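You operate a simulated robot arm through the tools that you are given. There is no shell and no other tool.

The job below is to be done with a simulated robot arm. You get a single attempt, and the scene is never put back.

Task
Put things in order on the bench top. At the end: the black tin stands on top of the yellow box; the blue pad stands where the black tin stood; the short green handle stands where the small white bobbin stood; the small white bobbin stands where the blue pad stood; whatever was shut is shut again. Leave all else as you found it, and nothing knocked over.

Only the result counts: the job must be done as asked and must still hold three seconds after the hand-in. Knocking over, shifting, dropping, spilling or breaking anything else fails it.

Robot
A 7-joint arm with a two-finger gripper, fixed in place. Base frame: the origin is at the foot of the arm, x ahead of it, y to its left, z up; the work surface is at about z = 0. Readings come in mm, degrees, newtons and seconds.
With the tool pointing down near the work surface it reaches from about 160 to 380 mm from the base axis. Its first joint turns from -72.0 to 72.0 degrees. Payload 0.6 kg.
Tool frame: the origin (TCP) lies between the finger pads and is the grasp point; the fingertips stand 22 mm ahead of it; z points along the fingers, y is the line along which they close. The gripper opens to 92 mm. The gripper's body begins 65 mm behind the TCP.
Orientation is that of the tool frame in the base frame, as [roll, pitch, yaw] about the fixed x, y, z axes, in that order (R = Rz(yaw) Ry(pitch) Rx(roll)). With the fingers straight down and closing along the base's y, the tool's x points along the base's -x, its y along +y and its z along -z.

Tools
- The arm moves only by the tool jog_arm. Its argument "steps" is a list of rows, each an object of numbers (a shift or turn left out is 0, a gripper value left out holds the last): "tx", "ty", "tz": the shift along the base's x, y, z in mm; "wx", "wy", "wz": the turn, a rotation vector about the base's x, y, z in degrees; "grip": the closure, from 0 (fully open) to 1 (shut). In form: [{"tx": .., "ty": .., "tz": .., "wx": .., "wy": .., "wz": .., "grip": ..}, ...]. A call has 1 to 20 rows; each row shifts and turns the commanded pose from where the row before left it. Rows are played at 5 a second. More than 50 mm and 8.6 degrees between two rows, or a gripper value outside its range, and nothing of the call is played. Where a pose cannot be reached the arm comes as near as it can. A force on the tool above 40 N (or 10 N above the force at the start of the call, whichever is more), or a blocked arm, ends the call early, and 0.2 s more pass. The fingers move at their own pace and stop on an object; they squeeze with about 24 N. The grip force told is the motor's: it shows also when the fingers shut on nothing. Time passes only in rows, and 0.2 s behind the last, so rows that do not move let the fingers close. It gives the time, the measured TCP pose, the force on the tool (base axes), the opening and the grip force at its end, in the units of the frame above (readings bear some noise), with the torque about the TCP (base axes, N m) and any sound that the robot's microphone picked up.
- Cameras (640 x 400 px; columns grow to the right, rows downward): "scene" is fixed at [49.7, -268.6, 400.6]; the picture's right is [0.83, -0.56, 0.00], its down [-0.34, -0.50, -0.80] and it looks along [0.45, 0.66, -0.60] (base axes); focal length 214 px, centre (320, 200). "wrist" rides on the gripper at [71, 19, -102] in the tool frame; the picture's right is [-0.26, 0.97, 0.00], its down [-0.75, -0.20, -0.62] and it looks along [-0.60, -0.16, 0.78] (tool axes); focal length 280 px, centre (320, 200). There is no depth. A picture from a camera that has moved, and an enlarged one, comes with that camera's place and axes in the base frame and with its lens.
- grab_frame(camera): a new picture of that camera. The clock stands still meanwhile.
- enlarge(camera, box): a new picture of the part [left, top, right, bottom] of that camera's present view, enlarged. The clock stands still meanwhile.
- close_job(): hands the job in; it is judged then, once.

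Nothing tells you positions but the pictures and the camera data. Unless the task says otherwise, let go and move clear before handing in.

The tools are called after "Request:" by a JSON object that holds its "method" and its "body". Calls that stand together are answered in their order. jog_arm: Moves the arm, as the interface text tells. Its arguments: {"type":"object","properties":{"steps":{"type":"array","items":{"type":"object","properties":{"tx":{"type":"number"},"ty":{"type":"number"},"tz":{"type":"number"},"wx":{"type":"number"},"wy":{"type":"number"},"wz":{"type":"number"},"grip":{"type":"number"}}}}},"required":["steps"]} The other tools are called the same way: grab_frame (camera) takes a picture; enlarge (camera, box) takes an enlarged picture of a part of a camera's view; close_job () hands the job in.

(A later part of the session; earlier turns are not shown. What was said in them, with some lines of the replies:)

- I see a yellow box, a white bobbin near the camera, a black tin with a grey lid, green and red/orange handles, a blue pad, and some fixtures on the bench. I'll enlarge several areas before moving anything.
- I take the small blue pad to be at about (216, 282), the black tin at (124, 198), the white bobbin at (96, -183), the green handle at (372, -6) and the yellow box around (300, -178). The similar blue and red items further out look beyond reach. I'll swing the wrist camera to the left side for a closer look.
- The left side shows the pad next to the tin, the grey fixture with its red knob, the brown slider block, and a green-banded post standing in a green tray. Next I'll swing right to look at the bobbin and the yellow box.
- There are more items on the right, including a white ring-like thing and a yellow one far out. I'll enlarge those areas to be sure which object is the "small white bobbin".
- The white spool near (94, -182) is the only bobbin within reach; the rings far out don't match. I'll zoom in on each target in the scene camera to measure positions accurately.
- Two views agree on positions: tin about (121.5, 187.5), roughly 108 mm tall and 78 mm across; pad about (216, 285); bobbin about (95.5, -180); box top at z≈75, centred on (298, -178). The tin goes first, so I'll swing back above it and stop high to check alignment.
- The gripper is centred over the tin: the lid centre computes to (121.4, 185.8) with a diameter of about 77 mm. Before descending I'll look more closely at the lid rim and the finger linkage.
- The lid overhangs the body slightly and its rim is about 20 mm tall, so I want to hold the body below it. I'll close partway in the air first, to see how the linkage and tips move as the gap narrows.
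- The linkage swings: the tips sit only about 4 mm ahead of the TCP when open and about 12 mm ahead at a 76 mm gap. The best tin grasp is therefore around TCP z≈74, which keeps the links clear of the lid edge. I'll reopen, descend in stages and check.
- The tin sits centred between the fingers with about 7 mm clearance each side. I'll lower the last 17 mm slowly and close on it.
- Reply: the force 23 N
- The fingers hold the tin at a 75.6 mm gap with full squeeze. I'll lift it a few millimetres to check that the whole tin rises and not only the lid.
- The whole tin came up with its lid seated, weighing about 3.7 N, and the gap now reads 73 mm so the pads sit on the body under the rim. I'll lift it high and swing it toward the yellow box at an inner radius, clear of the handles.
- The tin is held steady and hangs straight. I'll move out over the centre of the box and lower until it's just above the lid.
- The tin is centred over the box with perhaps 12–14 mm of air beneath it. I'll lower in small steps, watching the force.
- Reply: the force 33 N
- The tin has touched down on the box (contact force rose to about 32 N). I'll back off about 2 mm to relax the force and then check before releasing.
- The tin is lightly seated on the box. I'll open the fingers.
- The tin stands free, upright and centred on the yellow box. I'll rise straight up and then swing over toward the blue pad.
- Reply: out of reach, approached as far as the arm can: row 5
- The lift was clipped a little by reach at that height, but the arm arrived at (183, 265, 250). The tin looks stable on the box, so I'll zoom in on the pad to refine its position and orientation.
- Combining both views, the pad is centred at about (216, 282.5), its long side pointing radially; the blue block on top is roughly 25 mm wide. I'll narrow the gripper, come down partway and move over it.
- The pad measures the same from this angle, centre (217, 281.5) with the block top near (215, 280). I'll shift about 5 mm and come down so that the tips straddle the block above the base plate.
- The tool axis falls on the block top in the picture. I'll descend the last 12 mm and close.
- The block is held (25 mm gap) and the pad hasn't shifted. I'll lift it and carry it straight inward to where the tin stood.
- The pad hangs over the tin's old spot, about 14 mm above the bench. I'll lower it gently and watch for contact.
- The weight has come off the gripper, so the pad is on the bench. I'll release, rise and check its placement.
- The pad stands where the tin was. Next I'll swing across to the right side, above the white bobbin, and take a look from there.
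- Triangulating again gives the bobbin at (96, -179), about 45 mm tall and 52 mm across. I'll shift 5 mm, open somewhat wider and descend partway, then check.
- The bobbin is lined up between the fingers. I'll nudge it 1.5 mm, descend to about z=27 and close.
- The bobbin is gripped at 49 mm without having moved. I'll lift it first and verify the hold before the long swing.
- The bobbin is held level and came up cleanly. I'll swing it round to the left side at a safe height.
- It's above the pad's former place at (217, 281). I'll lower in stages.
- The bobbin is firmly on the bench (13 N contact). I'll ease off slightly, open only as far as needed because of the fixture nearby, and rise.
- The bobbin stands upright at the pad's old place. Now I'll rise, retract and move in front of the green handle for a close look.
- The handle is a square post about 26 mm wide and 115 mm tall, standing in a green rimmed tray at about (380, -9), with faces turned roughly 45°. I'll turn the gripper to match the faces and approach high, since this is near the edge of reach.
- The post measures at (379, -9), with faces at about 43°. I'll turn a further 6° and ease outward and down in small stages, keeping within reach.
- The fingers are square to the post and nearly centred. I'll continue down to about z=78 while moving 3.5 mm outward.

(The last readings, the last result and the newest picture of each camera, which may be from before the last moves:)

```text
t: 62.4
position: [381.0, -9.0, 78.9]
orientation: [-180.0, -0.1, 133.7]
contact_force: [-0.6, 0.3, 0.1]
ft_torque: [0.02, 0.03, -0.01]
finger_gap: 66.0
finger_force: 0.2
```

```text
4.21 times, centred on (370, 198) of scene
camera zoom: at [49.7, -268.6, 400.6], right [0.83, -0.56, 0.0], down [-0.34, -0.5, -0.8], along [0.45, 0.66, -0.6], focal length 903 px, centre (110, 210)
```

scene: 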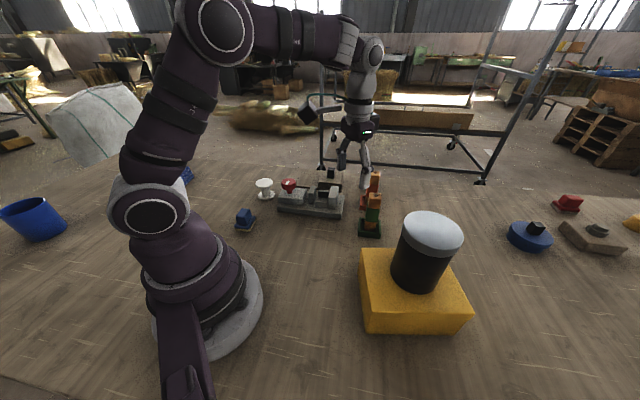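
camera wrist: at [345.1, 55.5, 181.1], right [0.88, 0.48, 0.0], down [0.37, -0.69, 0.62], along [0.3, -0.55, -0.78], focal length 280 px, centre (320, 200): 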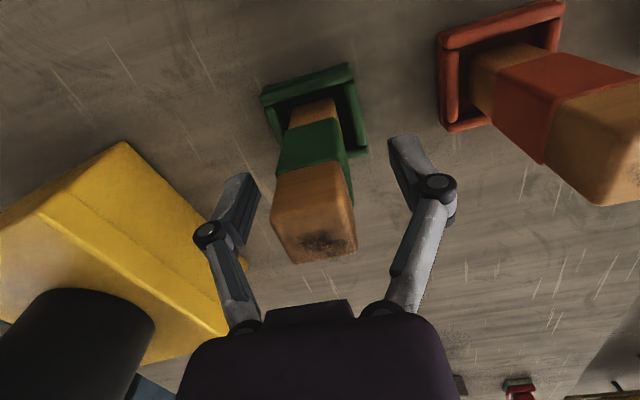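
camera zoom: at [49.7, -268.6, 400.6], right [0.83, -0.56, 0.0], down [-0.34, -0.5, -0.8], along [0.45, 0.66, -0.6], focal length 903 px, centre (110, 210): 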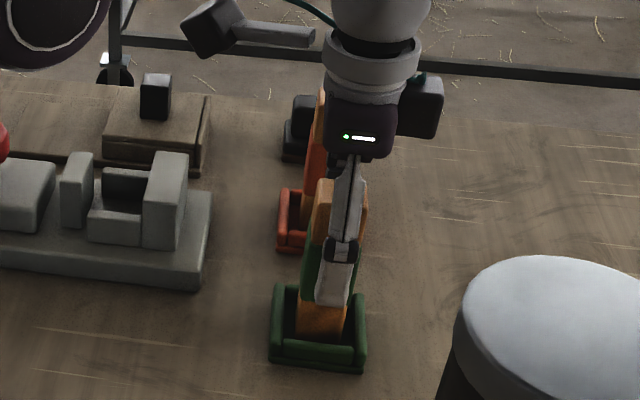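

Request:
{"method": "jog_arm", "body": {"steps": [{"grip": 0.5}, {"grip": 0.65}, {"grip": 1}, {}, {}]}}

Request:
{"method": "grab_frame", "body": {"camera": "wrist"}}

Request:
{"method": "enlarge", "body": {"camera": "scene", "box": [330, 150, 410, 245]}}

```text
t: 63.6
position: [379.8, -10.1, 79.0]
orientation: [180.0, 0.0, 133.6]
contact_force: [0.4, -0.7, 3.6]
ft_torque: [0.03, -0.01, -0.05]
finger_gap: 30.9
finger_force: 24.4
```

```text
taken
camera wrist: at [345.1, 55.5, 181.3], right [0.88, 0.48, 0.0], down [0.37, -0.69, 0.63], along [0.3, -0.55, -0.78], focal length 280 px, centre (320, 200)
```

wrist: 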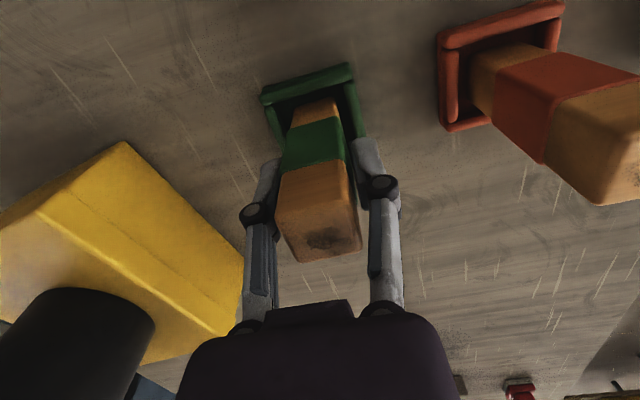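

```text
4.21 times, centred on (370, 198) of scene
camera zoom: at [49.7, -268.6, 400.6], right [0.83, -0.56, 0.0], down [-0.34, -0.5, -0.8], along [0.45, 0.66, -0.6], focal length 903 px, centre (110, 210)
```

zoom: 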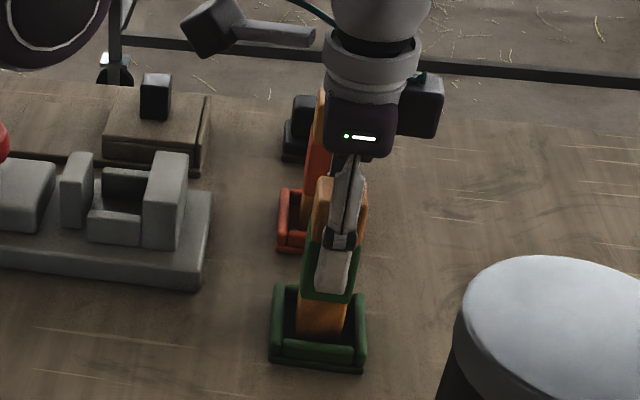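

The post is gripped on its green band at a 31 mm gap. I'll lift a few millimetres and check whether the tray stays put.

Request:
{"method": "jog_arm", "body": {"steps": [{"tz": 3}, {"tz": 4}, {"tz": 4}, {}]}}

Request:
{"method": "grab_frame", "body": {"camera": "wrist"}}

Request:
{"method": "enlarge", "body": {"camera": "scene", "box": [330, 150, 410, 245]}}

```text
t: 64.6
position: [378.2, -8.4, 89.7]
orientation: [179.9, 0.0, 133.6]
contact_force: [-0.1, 0.1, -0.7]
ft_torque: [0.0, 0.02, 0.02]
finger_gap: 30.8
finger_force: 23.8
```

```text
taken
camera wrist: at [343.2, 56.3, 192.3], right [0.88, 0.48, 0.0], down [0.37, -0.69, 0.62], along [0.3, -0.55, -0.78], focal length 280 px, centre (320, 200)
```

wrist: 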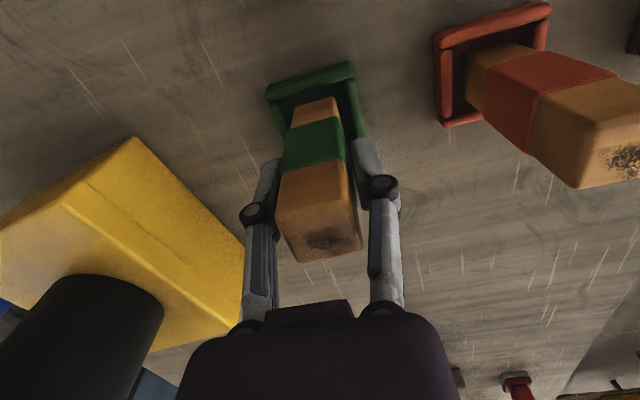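

```text
4.21 times, centred on (370, 198) of scene
camera zoom: at [49.7, -268.6, 400.6], right [0.83, -0.56, 0.0], down [-0.34, -0.5, -0.8], along [0.45, 0.66, -0.6], focal length 903 px, centre (110, 210)
```

zoom: 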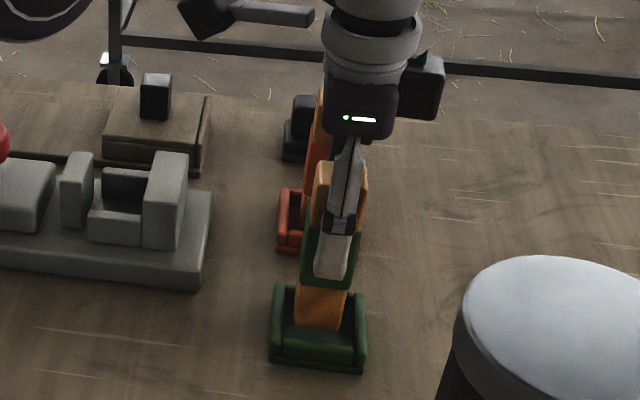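

The handle comes out cleanly while the tray stays in place. I'll lift further straight up, then draw back and up.

Request:
{"method": "jog_arm", "body": {"steps": [{"tz": 5}, {"tz": 5}, {"tx": -1, "tz": 6}, {"tx": -3, "tz": 8}, {"tx": -6, "tz": 10}, {}]}}

Request:
{"method": "grab_frame", "body": {"camera": "wrist"}}

Request:
{"method": "enlarge", "body": {"camera": "scene", "box": [330, 130, 410, 245]}}

```text
t: 66.0
position: [368.8, -8.6, 123.8]
orientation: [179.9, 0.0, 133.6]
contact_force: [-0.7, 0.4, -1.2]
ft_torque: [-0.03, -0.01, -0.03]
finger_gap: 31.1
finger_force: 23.9
```

```text
taken
camera wrist: at [334.2, 56.2, 226.6], right [0.88, 0.48, 0.0], down [0.37, -0.69, 0.63], along [0.3, -0.55, -0.78], focal length 280 px, centre (320, 200)
```

wrist: 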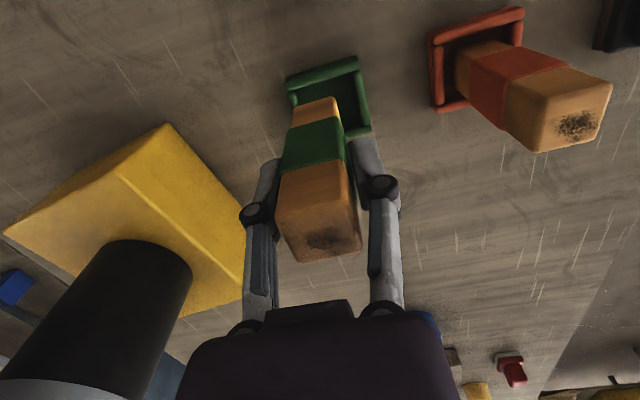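

```text
3.48 times, centred on (370, 188) of scene
camera zoom: at [49.7, -268.6, 400.6], right [0.83, -0.56, 0.0], down [-0.34, -0.5, -0.8], along [0.45, 0.66, -0.6], focal length 746 px, centre (146, 244)
```

zoom: 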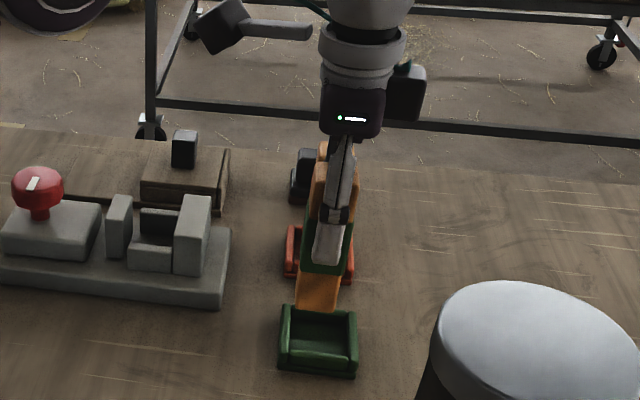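

The handle hangs vertically and the tray is undisturbed. I'll retract inward, rising, and carry it round to the bobbin's old place, keeping the same gripper heading and passing well inside the box.

Request:
{"method": "jog_arm", "body": {"steps": [{"tx": -20, "tz": 10}, {"tx": -34, "tz": 10}, {"tx": -40, "tz": 10}, {"tx": -40, "tz": 10}, {"tx": -5}, {"tx": -8.4, "ty": -31.1}, {"tx": -8.6, "ty": -30.1}, {"tx": -13.5, "ty": -28.1}, {"tx": -18.8, "ty": -24.6}, {"tx": -21.7, "ty": -21.3}, {"tx": -24, "ty": -17.7}, {"tx": -22.8, "ty": -11.9}, {"tx": -15.8, "ty": -7}, {}]}}

Request:
{"method": "grab_frame", "body": {"camera": "wrist"}}

Request:
{"method": "grab_frame", "body": {"camera": "scene"}}

```text
t: 69.0
position: [97.6, -182.9, 162.8]
orientation: [-180.0, 0.0, 133.5]
contact_force: [0.6, -0.7, -0.2]
ft_torque: [-0.01, -0.02, 0.02]
finger_gap: 30.8
finger_force: 23.6
```

```text
taken
camera wrist: at [62.9, -117.3, 266.0], right [0.88, 0.48, 0.0], down [0.37, -0.69, 0.63], along [0.3, -0.55, -0.78], focal length 280 px, centre (320, 200)
```

wrist: 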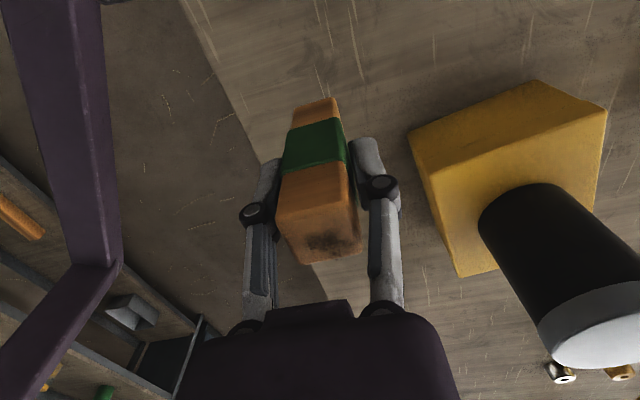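

```text
taken
```

scene: 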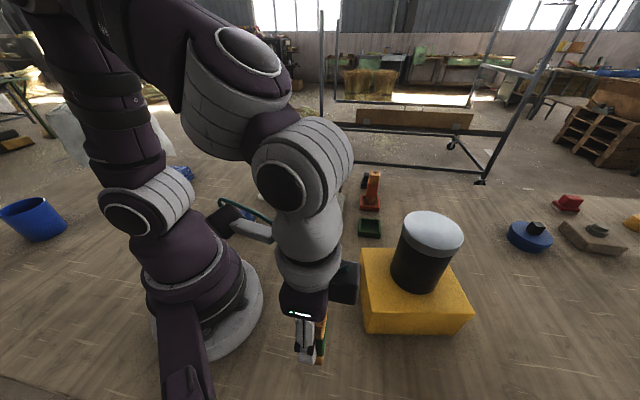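

The handle is above the bobbin's former spot. I'll correct 2 mm, lower to just above the bench and check.

Request:
{"method": "jog_arm", "body": {"steps": [{"tx": -0.9, "ty": 2, "tz": -20}, {"tz": -25}, {"tz": -20}, {"tz": -12}, {"tz": -4}, {}]}}

Request:
{"method": "grab_frame", "body": {"camera": "wrist"}}

Request:
{"method": "enlarge", "body": {"camera": "scene", "box": [250, 290, 380, 400]}}

```text
t: 70.4
position: [95.4, -179.6, 83.5]
orientation: [-180.0, -0.1, 133.6]
contact_force: [0.3, 0.2, -0.4]
ft_torque: [-0.03, -0.04, 0.0]
finger_gap: 30.7
finger_force: 23.8
```

```text
taken
camera wrist: at [61.2, -113.6, 185.1], right [0.88, 0.48, 0.0], down [0.37, -0.69, 0.62], along [0.3, -0.55, -0.78], focal length 280 px, centre (320, 200)
```

wrist: 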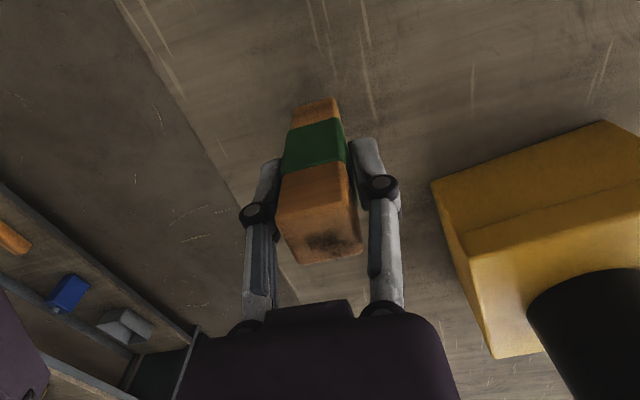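

```text
3.64 times, centred on (315, 345) of scene
camera zoom: at [49.7, -268.6, 400.6], right [0.83, -0.56, 0.0], down [-0.34, -0.5, -0.8], along [0.45, 0.66, -0.6], focal length 780 px, centre (338, -327)
```

zoom: 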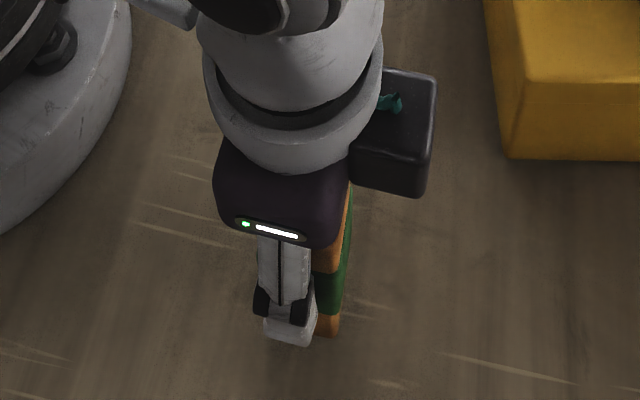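

Request:
{"method": "jog_arm", "body": {"steps": [{"tz": -3}, {"tz": -2}, {}]}}

```text
t: 71.2
position: [95.5, -179.0, 78.2]
orientation: [-180.0, 0.1, 133.6]
contact_force: [0.2, 0.2, 0.0]
ft_torque: [0.02, -0.01, -0.01]
finger_gap: 30.9
finger_force: 24.1
```

Request:
{"method": "jog_arm", "body": {"steps": [{"tz": -1.2}, {}]}}

```text
t: 71.8
position: [95.2, -178.6, 76.9]
orientation: [-179.9, -0.1, 133.6]
contact_force: [0.1, -0.2, -0.7]
ft_torque: [-0.01, -0.01, 0.04]
finger_gap: 30.5
finger_force: 24.1
```

Request:
{"method": "jog_arm", "body": {"steps": [{"tz": -1.0}, {}]}}

```text
t: 72.4
position: [94.9, -178.5, 75.7]
orientation: [-180.0, 0.1, 133.6]
contact_force: [0.4, 0.5, -0.7]
ft_torque: [0.0, 0.02, 0.0]
finger_gap: 30.4
finger_force: 24.2
```

Request:
{"method": "jog_arm", "body": {"steps": [{"tz": -0.8}, {}]}}

```text
t: 73.0
position: [95.0, -178.6, 75.5]
orientation: [179.9, 0.0, 133.7]
contact_force: [0.0, 0.2, -1.3]
ft_torque: [-0.01, -0.02, 0.04]
finger_gap: 30.9
finger_force: 23.7
```

Request:
{"method": "jog_arm", "body": {"steps": [{"tz": -0.8}, {}]}}

Request:
{"method": "enlarge", "body": {"camera": "wrist", "box": [260, 70, 380, 150]}}

```text
t: 73.6
position: [94.8, -178.4, 74.3]
orientation: [-180.0, 0.0, 133.6]
contact_force: [0.1, -0.1, -0.5]
ft_torque: [0.04, -0.02, -0.02]
finger_gap: 30.6
finger_force: 23.8
```

```text
5.00 times, centred on (320, 110) of wrist
camera zoom: at [60.7, -113.1, 176.0], right [0.88, 0.48, 0.0], down [0.37, -0.69, 0.62], along [0.3, -0.55, -0.78], focal length 1402 px, centre (320, 650)
```

zoom: 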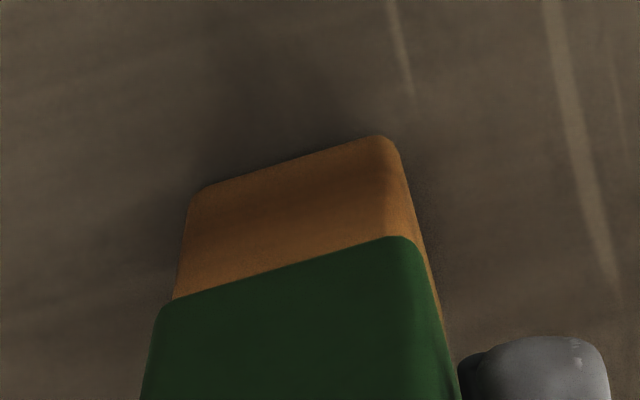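

Request:
{"method": "jog_arm", "body": {"steps": [{"tz": -0.8}, {}]}}

```text
t: 74.2
position: [95.6, -177.8, 73.2]
orientation: [-180.0, 0.0, 133.6]
contact_force: [-0.4, -0.6, 0.2]
ft_torque: [0.0, -0.01, -0.01]
finger_gap: 30.7
finger_force: 24.3
```

Request:
{"method": "jog_arm", "body": {"steps": [{"tz": -0.8}, {}]}}

```text
t: 74.8
position: [95.5, -179.2, 72.0]
orientation: [-180.0, -0.1, 133.6]
contact_force: [-0.6, 2.4, 4.7]
ft_torque: [0.18, -0.06, 0.04]
finger_gap: 30.6
finger_force: 24.1
```

The handle has touched down (about 5 N). I'll release gently.

Request:
{"method": "jog_arm", "body": {"steps": [{"grip": 0.64}, {"grip": 0.6}, {"grip": 0.5}, {"grip": 0.4}, {}]}}

Request:
{"method": "grab_frame", "body": {"camera": "wrist"}}

Request:
{"method": "enlarge", "body": {"camera": "scene", "box": [250, 290, 380, 400]}}

```text
t: 76.0
position: [94.7, -178.2, 72.7]
orientation: [180.0, 0.0, 133.6]
contact_force: [-0.6, 0.2, -0.7]
ft_torque: [0.01, -0.04, 0.01]
finger_gap: 55.1
finger_force: 0.0
```

```text
taken
camera wrist: at [60.4, -113.8, 175.1], right [0.88, 0.48, 0.0], down [0.37, -0.69, 0.62], along [0.3, -0.55, -0.78], focal length 280 px, centre (320, 200)
```

wrist: 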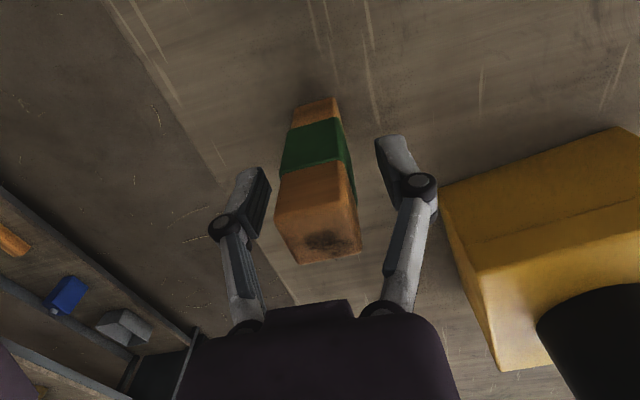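

```text
3.64 times, centred on (315, 345) of scene
camera zoom: at [49.7, -268.6, 400.6], right [0.83, -0.56, 0.0], down [-0.34, -0.5, -0.8], along [0.45, 0.66, -0.6], focal length 780 px, centre (338, -327)
```

zoom: 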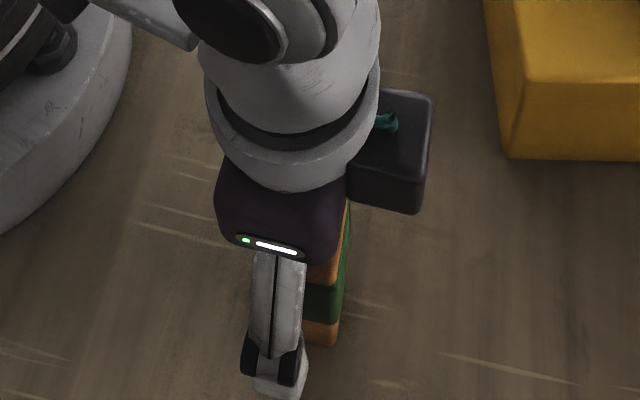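

The handle is standing on its own with the fingers clear. I'll go straight up, then swing away for a final check.

Request:
{"method": "jog_arm", "body": {"steps": [{"tz": 6}, {"tz": 14}, {"tz": 25}, {"tz": 30}, {"tz": 30}, {"tz": 20}, {}]}}

Request:
{"method": "grab_frame", "body": {"camera": "wrist"}}

Request:
{"method": "grab_frame", "body": {"camera": "scene"}}

```text
t: 77.6
position: [95.9, -181.3, 197.8]
orientation: [-180.0, 0.1, 133.5]
contact_force: [-0.3, -0.7, 0.2]
ft_torque: [-0.03, 0.02, 0.01]
finger_gap: 54.9
finger_force: 0.0
```

```text
taken
camera wrist: at [60.7, -117.0, 299.8], right [0.88, 0.48, 0.0], down [0.37, -0.69, 0.63], along [0.3, -0.55, -0.78], focal length 280 px, centre (320, 200)
```

wrist: 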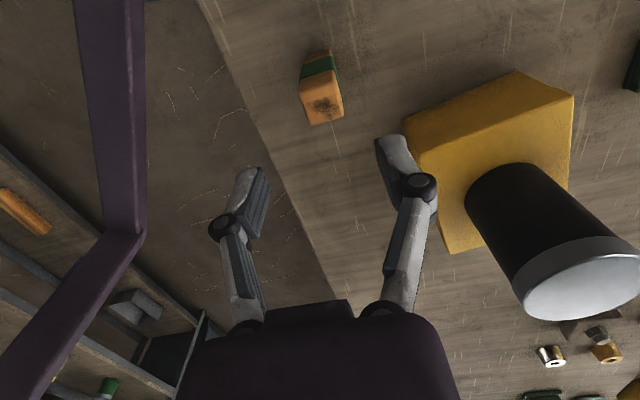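

```text
taken
```

scene: 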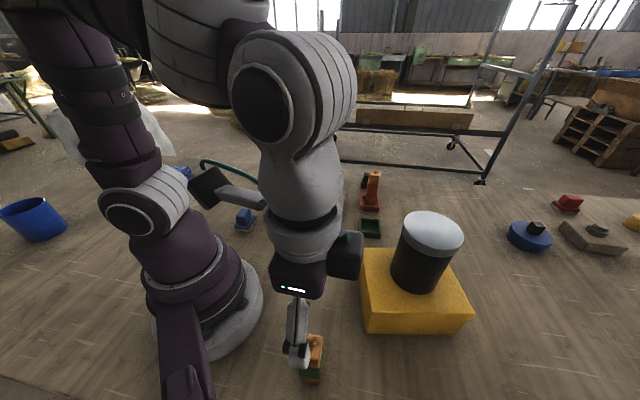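

Request:
{"method": "jog_arm", "body": {"steps": [{"tz": 25}, {"tz": 25}, {"tx": 15.8, "ty": 7, "wz": 5.5}, {"tx": 22.8, "ty": 11.9, "wz": 5.5}, {"tx": 24, "ty": 17.7, "wz": 5.5}, {"tx": 21.7, "ty": 21.3, "wz": 5.5}, {"tx": 18.8, "ty": 24.6, "wz": 5.5}, {"tx": 13.5, "ty": 28.1, "wz": 5.5}, {"tx": 8.6, "ty": 30.1, "wz": 5.5}, {"tx": 8.4, "ty": 31.1, "wz": 5.5}, {"tx": 0, "ty": 25, "wz": 2.5}, {}]}}

Request:
{"method": "grab_frame", "body": {"camera": "scene"}}

Request:
{"method": "grab_frame", "body": {"camera": "wrist"}}

Request:
{"method": "enlarge", "body": {"camera": "scene", "box": [270, 320, 350, 400]}}

Request:
{"method": "enlarge", "body": {"camera": "scene", "box": [210, 160, 410, 245]}}

```text
t: 80.2
position: [227.1, 17.6, 247.2]
orientation: [-180.0, 0.0, -179.7]
contact_force: [-0.5, -0.5, 1.1]
ft_torque: [0.01, 0.02, 0.05]
finger_gap: 55.2
finger_force: 0.1
```

```text
taken
```

scene: 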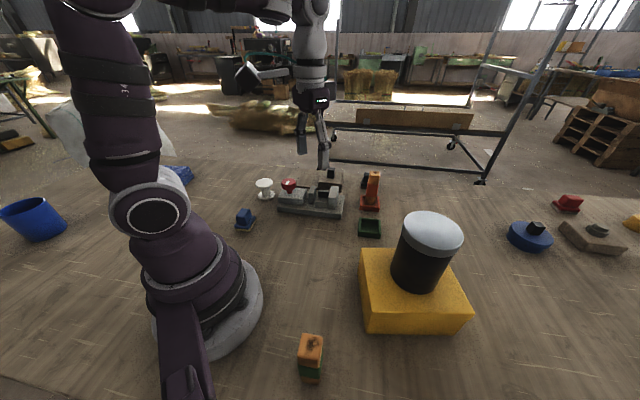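

```text
taken
camera wrist: at [156.4, 37.6, 350.6], right [0.26, 0.97, 0.0], down [0.75, -0.2, 0.63], along [0.6, -0.16, -0.78], focal length 280 px, centre (320, 200)
```

wrist: 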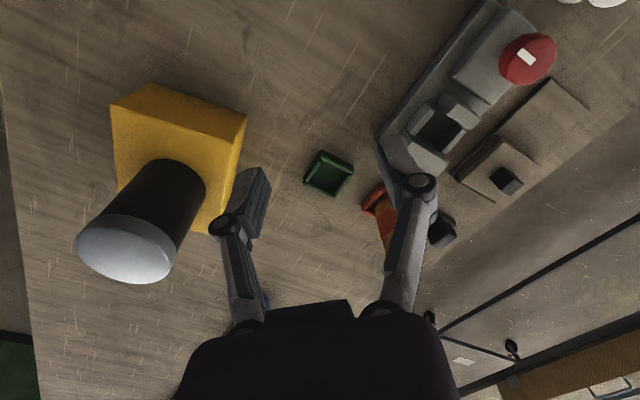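

```text
5.00 times, centred on (310, 360) of scene
camera zoom: at [49.7, -268.6, 400.6], right [0.83, -0.56, 0.0], down [-0.34, -0.5, -0.8], along [0.45, 0.66, -0.6], focal length 1072 px, centre (370, -600)
```

zoom: 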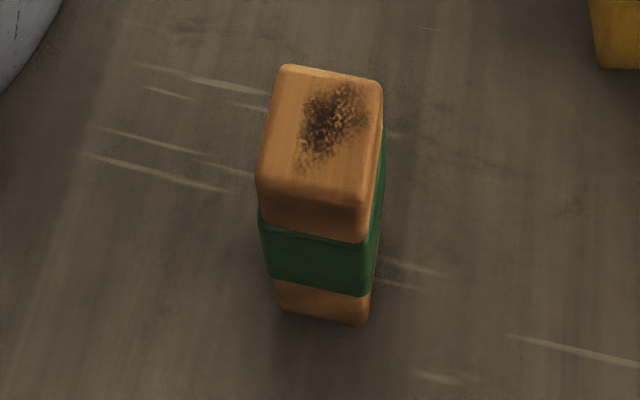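

```text
3.20 times, centred on (310, 202) of scene
camera zoom: at [49.7, -268.6, 400.6], right [0.83, -0.56, 0.0], down [-0.34, -0.5, -0.8], along [0.45, 0.66, -0.6], focal length 686 px, centre (352, 192)
```

zoom: 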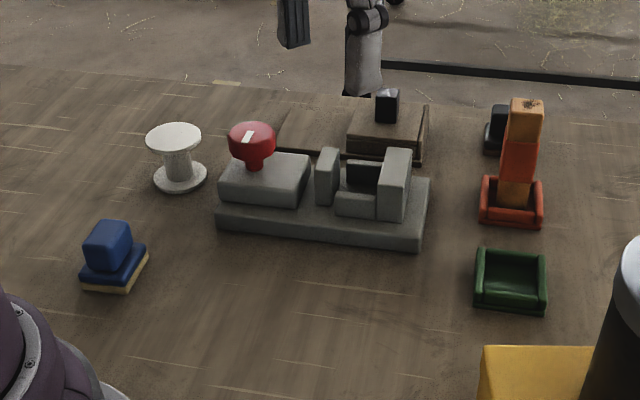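

Everything is where it should be:
- **Black tin:** stands on the yellow box.
- **Blue pad:** stands where the tin stood.
- **White bobbin:** stands where the pad stood.
- **Green handle:** stands upright where the bobbin stood.

The trays and fixtures look untouched and the arm is clear, so I'm handing in.

Request:
{"method": "close_job", "body": {}}

```text
The job is handed in.
```

The job is handed in, with all four objects where you asked. I haven't been told whether it passed.

| Object | Now stands | Position (x, y, mm) |
|---|---|---|
| Black tin | on top of the yellow box, roughly centred, lid still on | (297, -179) |
| Blue pad | where the tin stood | (121, 187) |
| Small white bobbin | where the blue pad stood | (218, 282) |
| Short green handle | upright where the bobbin stood | (96, -179) |

By my camera estimates, each object is within about 5 mm of where it should be. I used the only matching objects within the arm's reach; similar-looking ones further out on the bench were left alone.

- **Green tray:** the handle had been standing in a small green tray. I lifted the handle out, and the tray is still in its original place, now empty.
- **Everything else:** nothing was knocked over, and I opened nothing that needed shutting. In the last pictures the grey fixture, the brown slider block and the red handle looked as they did at the start.

The gripper is open and clear of all the objects.
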